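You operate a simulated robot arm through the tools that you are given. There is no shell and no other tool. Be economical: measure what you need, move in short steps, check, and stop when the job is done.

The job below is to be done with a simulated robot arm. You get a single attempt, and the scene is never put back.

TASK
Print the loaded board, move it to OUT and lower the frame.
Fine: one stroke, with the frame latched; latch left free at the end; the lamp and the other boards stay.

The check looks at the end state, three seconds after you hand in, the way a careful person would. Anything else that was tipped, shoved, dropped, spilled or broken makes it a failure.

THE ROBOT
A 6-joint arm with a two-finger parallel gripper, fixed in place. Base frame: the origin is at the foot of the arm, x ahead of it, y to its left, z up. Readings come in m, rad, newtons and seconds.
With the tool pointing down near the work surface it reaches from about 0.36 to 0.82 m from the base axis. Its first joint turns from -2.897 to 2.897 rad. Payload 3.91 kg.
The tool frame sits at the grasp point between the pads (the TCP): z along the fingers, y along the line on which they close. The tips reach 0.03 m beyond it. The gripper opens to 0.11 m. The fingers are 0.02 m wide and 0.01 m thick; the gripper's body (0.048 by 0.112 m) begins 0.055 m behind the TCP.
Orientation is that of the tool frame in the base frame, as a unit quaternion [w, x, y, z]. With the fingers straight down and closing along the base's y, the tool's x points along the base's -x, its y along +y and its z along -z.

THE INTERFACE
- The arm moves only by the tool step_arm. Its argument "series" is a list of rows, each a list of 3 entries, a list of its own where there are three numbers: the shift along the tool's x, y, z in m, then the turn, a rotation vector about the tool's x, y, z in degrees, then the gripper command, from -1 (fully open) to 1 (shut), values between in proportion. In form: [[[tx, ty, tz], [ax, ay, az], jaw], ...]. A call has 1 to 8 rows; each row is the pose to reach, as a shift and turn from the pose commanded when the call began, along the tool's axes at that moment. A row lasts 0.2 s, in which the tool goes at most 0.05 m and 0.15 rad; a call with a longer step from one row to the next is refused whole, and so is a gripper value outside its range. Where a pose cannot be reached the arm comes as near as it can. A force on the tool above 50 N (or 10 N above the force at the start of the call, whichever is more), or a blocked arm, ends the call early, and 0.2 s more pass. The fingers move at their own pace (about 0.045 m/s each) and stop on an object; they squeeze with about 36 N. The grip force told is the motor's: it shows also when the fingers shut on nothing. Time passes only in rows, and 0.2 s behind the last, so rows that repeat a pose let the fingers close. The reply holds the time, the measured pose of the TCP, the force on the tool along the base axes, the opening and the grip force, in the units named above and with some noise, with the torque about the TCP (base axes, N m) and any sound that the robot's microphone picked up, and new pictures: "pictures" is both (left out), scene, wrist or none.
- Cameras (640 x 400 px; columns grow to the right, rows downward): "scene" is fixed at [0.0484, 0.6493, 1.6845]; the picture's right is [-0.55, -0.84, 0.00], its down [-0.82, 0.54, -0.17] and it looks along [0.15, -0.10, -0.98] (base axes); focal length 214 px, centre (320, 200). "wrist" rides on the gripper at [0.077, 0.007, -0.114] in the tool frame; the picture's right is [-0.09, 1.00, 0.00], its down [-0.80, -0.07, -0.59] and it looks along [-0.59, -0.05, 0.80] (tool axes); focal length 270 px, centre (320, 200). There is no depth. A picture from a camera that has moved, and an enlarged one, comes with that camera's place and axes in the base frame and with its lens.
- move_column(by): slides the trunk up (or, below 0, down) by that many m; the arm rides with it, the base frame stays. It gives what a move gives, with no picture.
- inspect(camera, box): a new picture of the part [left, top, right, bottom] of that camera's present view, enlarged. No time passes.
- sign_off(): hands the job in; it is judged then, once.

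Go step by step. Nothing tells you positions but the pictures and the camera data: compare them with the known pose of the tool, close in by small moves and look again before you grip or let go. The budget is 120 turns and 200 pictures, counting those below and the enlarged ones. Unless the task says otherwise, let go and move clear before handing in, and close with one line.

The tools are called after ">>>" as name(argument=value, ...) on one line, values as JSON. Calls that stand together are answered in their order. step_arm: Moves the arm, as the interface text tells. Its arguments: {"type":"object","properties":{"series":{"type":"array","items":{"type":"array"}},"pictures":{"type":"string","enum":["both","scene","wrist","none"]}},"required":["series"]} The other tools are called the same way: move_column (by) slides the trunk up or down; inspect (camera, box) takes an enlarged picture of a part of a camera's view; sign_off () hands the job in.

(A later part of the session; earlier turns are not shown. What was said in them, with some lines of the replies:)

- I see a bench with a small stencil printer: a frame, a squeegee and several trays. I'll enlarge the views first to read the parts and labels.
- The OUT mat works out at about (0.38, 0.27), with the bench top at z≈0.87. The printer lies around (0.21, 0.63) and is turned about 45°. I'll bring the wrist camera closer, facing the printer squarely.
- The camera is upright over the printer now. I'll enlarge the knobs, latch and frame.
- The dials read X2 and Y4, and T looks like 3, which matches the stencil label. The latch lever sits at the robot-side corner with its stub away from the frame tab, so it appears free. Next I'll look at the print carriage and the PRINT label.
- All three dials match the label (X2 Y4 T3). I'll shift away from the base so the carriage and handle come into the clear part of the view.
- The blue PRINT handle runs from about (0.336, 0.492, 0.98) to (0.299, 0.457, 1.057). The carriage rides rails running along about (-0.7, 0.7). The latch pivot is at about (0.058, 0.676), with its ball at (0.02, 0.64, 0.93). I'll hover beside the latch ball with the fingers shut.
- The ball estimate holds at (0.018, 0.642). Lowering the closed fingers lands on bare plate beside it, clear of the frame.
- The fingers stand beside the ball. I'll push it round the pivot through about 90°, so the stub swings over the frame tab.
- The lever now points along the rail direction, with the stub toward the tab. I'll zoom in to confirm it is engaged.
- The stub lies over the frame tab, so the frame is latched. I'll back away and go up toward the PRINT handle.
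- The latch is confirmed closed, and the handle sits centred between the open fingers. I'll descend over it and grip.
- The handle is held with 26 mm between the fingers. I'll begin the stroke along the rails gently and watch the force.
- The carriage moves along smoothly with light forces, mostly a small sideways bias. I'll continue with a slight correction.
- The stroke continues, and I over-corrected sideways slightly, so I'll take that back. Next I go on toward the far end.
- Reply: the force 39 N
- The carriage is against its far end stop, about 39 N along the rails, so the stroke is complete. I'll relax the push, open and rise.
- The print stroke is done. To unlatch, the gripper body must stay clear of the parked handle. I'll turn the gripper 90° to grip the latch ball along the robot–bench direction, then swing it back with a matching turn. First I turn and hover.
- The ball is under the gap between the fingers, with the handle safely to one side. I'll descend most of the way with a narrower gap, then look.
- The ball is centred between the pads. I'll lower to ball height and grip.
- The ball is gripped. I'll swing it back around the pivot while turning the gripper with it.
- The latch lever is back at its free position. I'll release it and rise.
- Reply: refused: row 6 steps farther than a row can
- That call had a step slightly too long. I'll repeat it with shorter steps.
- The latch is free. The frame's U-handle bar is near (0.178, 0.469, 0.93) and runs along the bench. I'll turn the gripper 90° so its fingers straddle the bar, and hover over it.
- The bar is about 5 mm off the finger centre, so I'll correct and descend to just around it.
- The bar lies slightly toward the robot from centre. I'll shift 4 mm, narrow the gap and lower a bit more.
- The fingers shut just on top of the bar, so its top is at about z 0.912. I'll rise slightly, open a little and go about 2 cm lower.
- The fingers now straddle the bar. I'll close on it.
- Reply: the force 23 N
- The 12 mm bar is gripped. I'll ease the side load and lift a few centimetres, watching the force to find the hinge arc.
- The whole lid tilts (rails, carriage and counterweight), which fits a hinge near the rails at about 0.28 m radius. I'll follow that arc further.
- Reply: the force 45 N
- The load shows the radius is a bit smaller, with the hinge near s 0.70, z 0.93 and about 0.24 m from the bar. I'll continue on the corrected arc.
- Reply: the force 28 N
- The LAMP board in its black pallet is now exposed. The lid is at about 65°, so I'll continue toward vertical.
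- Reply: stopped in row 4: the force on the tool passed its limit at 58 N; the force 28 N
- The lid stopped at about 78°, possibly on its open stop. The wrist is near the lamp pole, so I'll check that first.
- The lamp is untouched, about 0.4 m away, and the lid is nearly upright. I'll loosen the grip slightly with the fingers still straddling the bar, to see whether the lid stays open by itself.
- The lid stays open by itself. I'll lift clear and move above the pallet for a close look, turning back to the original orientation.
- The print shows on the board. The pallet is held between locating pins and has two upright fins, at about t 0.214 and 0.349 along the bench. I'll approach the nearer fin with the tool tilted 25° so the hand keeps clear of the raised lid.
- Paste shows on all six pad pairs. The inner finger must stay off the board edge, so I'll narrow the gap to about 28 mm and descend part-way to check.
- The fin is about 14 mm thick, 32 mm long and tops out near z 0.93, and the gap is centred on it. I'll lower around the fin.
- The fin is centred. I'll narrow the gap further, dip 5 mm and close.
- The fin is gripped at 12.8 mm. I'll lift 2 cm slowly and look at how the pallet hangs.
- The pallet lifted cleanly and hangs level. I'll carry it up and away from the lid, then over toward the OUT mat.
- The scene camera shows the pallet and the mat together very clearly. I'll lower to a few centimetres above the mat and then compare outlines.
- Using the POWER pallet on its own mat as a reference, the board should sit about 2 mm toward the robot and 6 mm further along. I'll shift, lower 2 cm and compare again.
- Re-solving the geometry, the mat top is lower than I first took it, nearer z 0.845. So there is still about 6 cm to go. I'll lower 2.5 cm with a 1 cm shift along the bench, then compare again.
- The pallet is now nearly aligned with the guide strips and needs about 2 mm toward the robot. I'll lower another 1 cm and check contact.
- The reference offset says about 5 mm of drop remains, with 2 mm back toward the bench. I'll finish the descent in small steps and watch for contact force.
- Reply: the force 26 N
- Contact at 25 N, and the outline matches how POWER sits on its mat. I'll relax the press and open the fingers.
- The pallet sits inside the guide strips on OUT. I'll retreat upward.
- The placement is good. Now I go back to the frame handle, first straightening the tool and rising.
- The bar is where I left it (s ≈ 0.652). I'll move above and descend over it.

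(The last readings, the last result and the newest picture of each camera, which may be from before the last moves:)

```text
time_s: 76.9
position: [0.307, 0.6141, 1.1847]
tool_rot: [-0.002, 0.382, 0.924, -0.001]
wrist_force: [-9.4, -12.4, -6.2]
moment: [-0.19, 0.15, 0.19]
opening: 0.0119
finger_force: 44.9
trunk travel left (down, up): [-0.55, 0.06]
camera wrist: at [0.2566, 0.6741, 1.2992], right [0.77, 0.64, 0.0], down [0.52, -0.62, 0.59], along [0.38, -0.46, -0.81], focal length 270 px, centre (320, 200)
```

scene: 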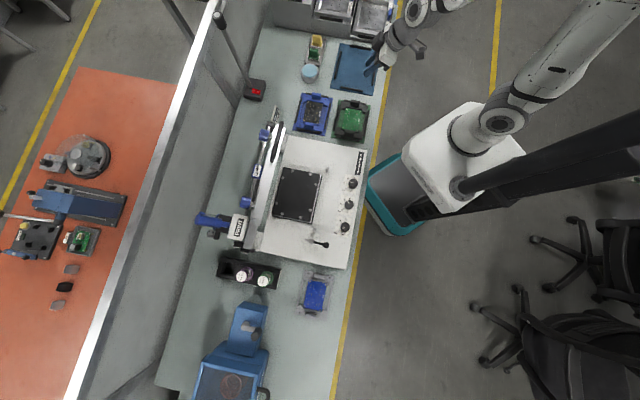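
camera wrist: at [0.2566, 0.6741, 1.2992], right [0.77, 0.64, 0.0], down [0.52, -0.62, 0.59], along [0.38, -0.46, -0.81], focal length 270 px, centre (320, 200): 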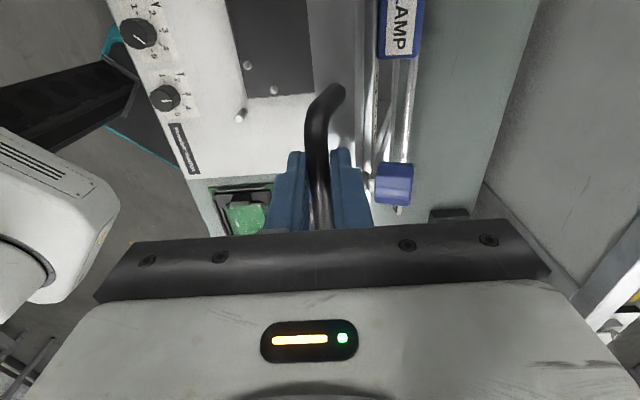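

The bar is gripped again. I'll follow the same arc back down slowly.

>>> step_arm(series=[[[0, -0.0194, 0.0073], [0, 0, 0], 1], [[0, -0.0433, 0.0155], [0, 0, 0], 1], [[0, -0.0661, 0.0262], [0, 0, 0], 1], [[0, -0.0878, 0.0392], [0, 0, 0], 1], [[0, -0.1079, 0.0544], [0, 0, 0], 1]])

```text
time_s: 78.1
position: [0.2356, 0.5423, 1.1278]
tool_rot: [-0.002, 0.382, 0.924, -0.002]
wrist_force: [7.3, 24.6, -24.5]
moment: [0.15, -0.26, 0.59]
opening: 0.0115
finger_force: 45.0
trunk travel left (down, up): [-0.55, 0.06]
camera wrist: at [0.1856, 0.6027, 1.2418], right [0.77, 0.64, 0.0], down [0.52, -0.61, 0.59], along [0.38, -0.46, -0.81], focal length 270 px, centre (320, 200)
```

scene: 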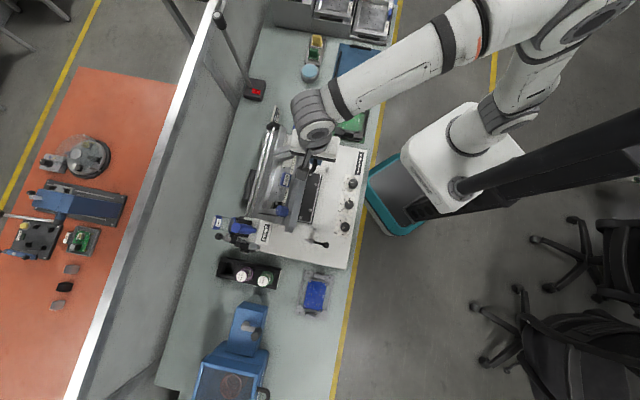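
wrist: 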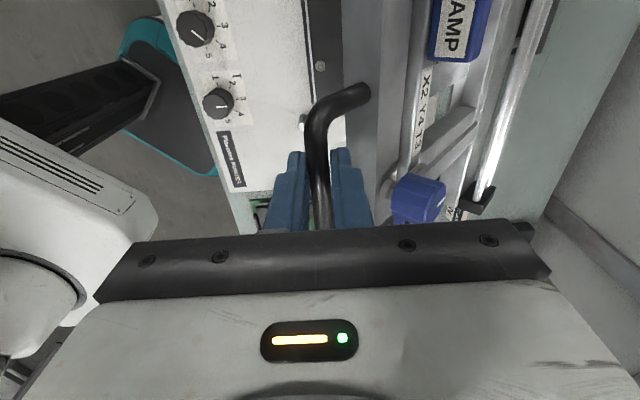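

>>> step_arm(series=[[[0, -0.008, 0.0177], [0, 0, 0], 1], [[0, -0.0225, 0.033], [0, 0, 0], 1], [[0, -0.0375, 0.0526], [0, 0, 0], 1], [[0, -0.0505, 0.0738], [0, 0, 0], 1], [[0, -0.061, 0.0962], [0, 0, 0], 1], [[0, -0.069, 0.1196], [0, 0, 0], 1]], pictures="wrist")

```text
time_s: 79.5
position: [0.1831, 0.4881, 1.0091]
tool_rot: [-0.002, 0.381, 0.924, 0.0]
wrist_force: [5.8, 5.6, -6.4]
moment: [-0.76, -0.87, 0.8]
opening: 0.0118
finger_force: 45.0
trunk travel left (down, up): [-0.55, 0.06]
camera wrist: at [0.1323, 0.5489, 1.1248], right [0.77, 0.64, 0.0], down [0.52, -0.62, 0.59], along [0.38, -0.45, -0.81], focal length 270 px, centre (320, 200)
```

wrist: 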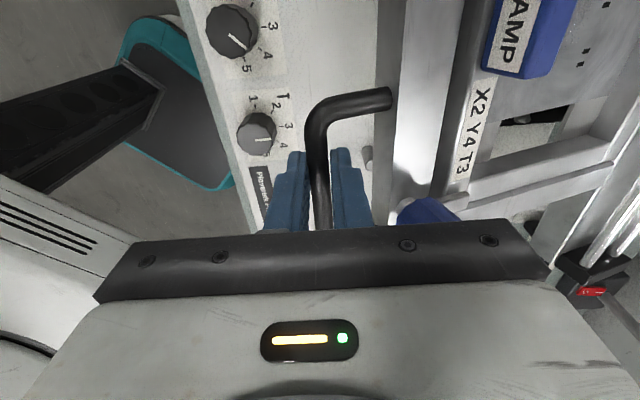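

>>> step_arm(series=[[[0, -0.006, 0.023], [0, 0, 0], 1], [[0, -0.0095, 0.045], [0, 0, 0], 1], [[0, -0.0105, 0.063], [0, 0, 0], 1], [[0, -0.0105, 0.076], [0, 0, 0], 1], [[0, -0.0105, 0.084], [0, 0, 0], 1], [[0, -0.0105, 0.088], [0, 0, 0], 1]])

>>> inspect(camera="scene", box=[220, 140, 348, 260])

```text
time_s: 80.9
position: [0.1735, 0.4801, 0.9256]
tool_rot: [-0.004, 0.382, 0.924, 0.002]
wrist_force: [0.8, -11.9, 26.0]
moment: [-0.53, -0.33, 0.92]
opening: 0.0118
finger_force: 45.0
trunk travel left (down, up): [-0.55, 0.06]
camera wrist: at [0.1233, 0.5393, 1.0406], right [0.77, 0.64, 0.0], down [0.52, -0.62, 0.59], along [0.38, -0.45, -0.81], focal length 270 px, centre (320, 200)
```

scene: 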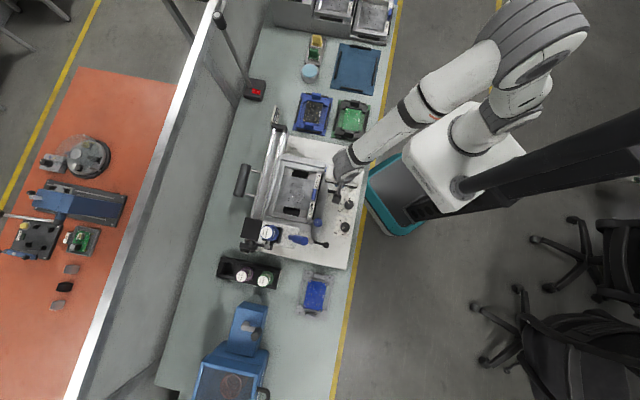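
wrist: 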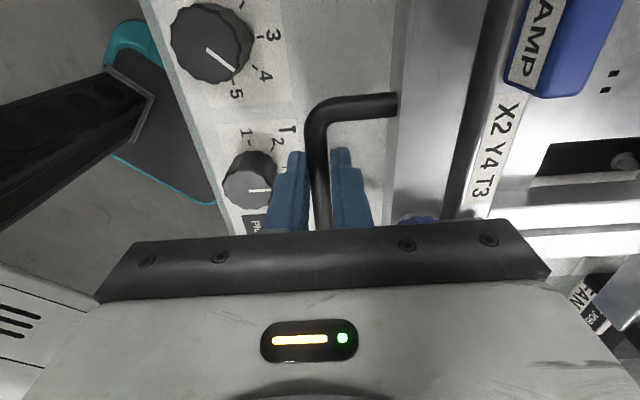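

```text
3.33 times, centred on (284, 200) of scene
camera zoom: at [0.0484, 0.6493, 1.6845], right [-0.55, -0.84, 0.0], down [-0.82, 0.54, -0.17], along [0.15, -0.1, -0.98], focal length 715 px, centre (440, 200)
```

zoom: 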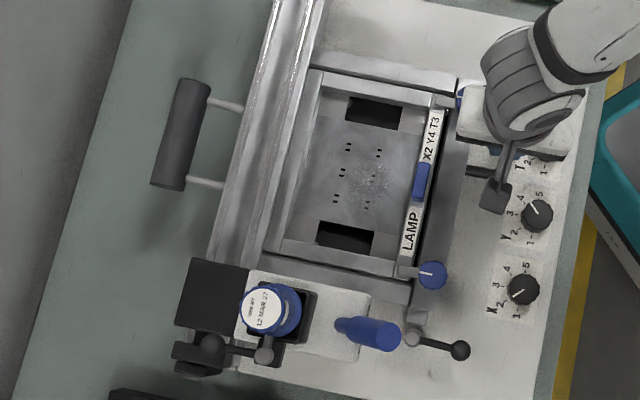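

The frame has met its rest (26 N upward at handle height). I'll release and rise, then check that it stays down.

>>> step_arm(series=[[[0, 0, 0], [0, 0, 0], 0.6], [[0, 0, 0], [0, 0, 0], 0.45], [[0, 0, 0], [0, 0, 0], 0.45], [[0, 0, -0.02], [0, 0, 0], 0.45], [[0, 0, -0.05], [0, 0, 0], 0.45], [[0, 0, -0.09], [0, 0, 0], 0.45], [[0, 0, -0.13], [0, 0, 0], 0.45], [[0, 0, -0.17], [0, 0, 0], 0.45]])

>>> inspect(camera="wrist", box=[240, 0, 480, 150])

```text
time_s: 82.7
position: [0.1755, 0.4802, 1.0923]
tool_rot: [-0.001, 0.382, 0.924, 0.0]
wrist_force: [-0.8, -0.8, 0.9]
moment: [-0.01, 0.02, -0.03]
opening: 0.0306
finger_force: 0.1
trunk travel left (down, up): [-0.55, 0.06]
camera wrist: at [0.1244, 0.5396, 1.2076], right [0.77, 0.64, 0.0], down [0.52, -0.62, 0.59], along [0.38, -0.45, -0.81], focal length 270 px, centre (320, 200)
```

scene: 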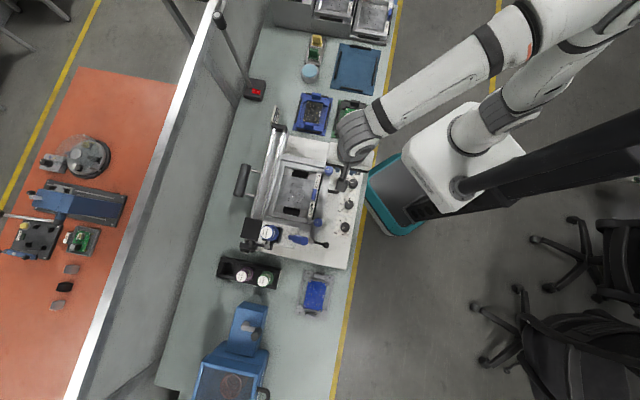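
wrist: 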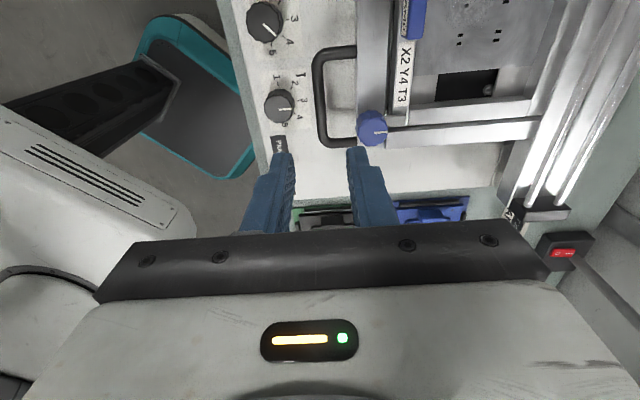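

```text
2.67 times, centred on (360, 75) of wrist
camera zoom: at [0.1244, 0.5396, 1.2076], right [0.77, 0.64, 0.0], down [0.52, -0.62, 0.59], along [0.38, -0.45, -0.81], focal length 721 px, centre (213, 533)
```

zoom: 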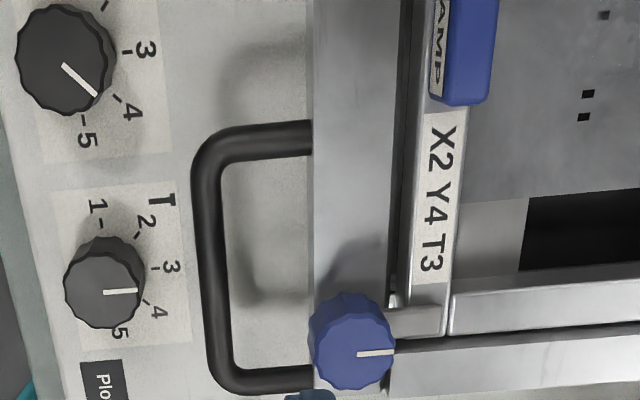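

The frame is down. I'll move clear and compare with the starting picture.

>>> step_arm(series=[[[0, 0, -0.045], [0, 0, 0], 0], [[-0.02, 0, -0.085], [0, 0, 0], 0], [[-0.05, -0.02, -0.115], [0, 0, 0], 0], [[-0.09, -0.03, -0.14], [0, 0, 0], 0], [[-0.13, -0.04, -0.15], [0, 0, 0], 0], [[-0.17, -0.05, -0.15], [0, 0, 0], 0], [[-0.2, -0.05, -0.15], [0, 0, 0], 0]], pictures="scene")

>>> inspect(camera="scene", box=[220, 150, 380, 250])

>>> inspect(camera="scene", box=[284, 210, 348, 250])

>>> inspect(camera="scene", box=[240, 60, 400, 160])

```text
time_s: 84.3
position: [0.2835, 0.3061, 1.2408]
tool_rot: [-0.003, 0.382, 0.924, 0.0]
wrist_force: [0.6, -0.1, 0.6]
moment: [-0.01, -0.01, -0.01]
opening: 0.0552
finger_force: 0.1
trunk travel left (down, up): [-0.55, 0.06]
```

scene: 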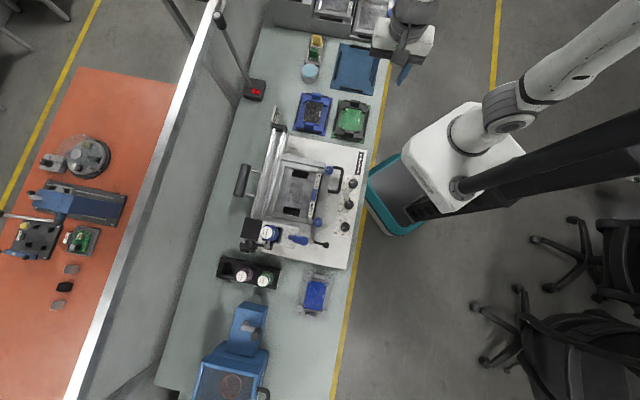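

```text
4.00 times, centred on (300, 200) of scene
camera zoom: at [0.0484, 0.6493, 1.6845], right [-0.55, -0.84, 0.0], down [-0.82, 0.54, -0.17], along [0.15, -0.1, -0.98], focal length 858 px, centre (400, 200)
```

zoom: 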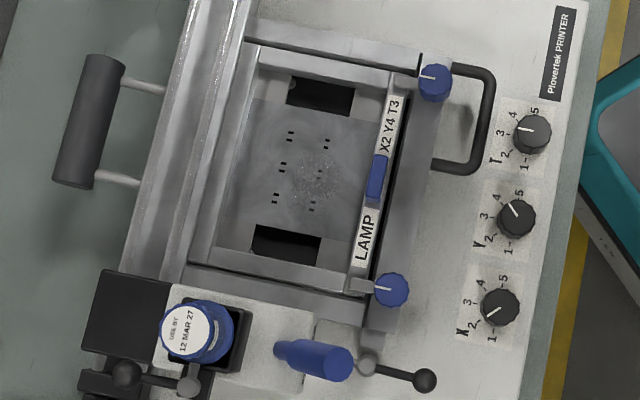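

```text
10.00 times, centred on (316, 230) of scene
camera zoom: at [0.0484, 0.6493, 1.6845], right [-0.55, -0.84, 0.0], down [-0.82, 0.54, -0.17], along [0.15, -0.1, -0.98], focal length 2145 px, centre (360, -100)
```

zoom: 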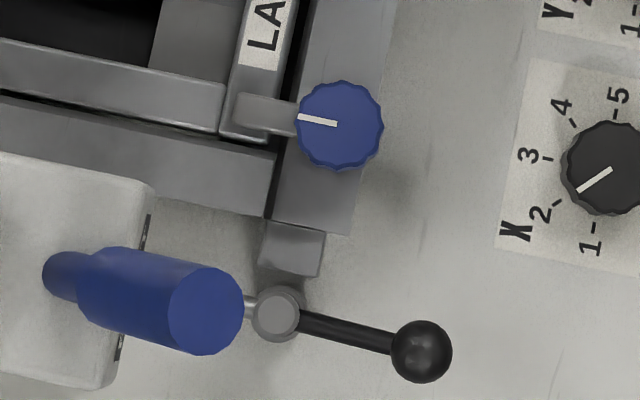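

```text
4.00 times, centred on (320, 110) of scene
camera zoom: at [0.0484, 0.6493, 1.6845], right [-0.55, -0.84, 0.0], down [-0.82, 0.54, -0.17], along [0.15, -0.1, -0.98], focal length 858 px, centre (320, 560)
```

zoom: 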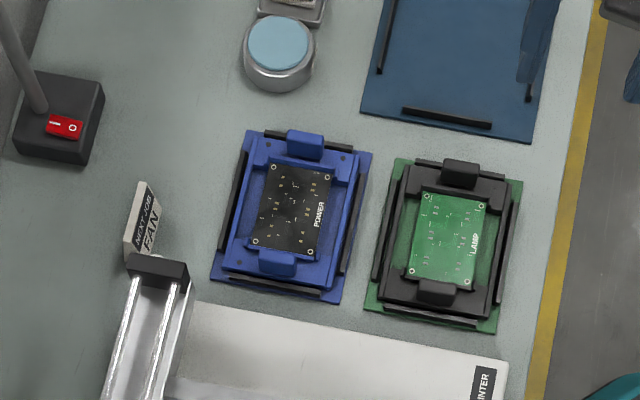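

The frame is down in its original position, the latch lever is free, and the printed board sits in OUT. The lamp, the POWER and FAN boards and the NEXT JOB sign are where they were, and the arm is clear, so I'm handing in.

>>> sign_off()

```text
The job is handed in.
```

I printed the LAMP board with one stroke under the latched frame, moved it to OUT, lowered the frame and left the latch free.
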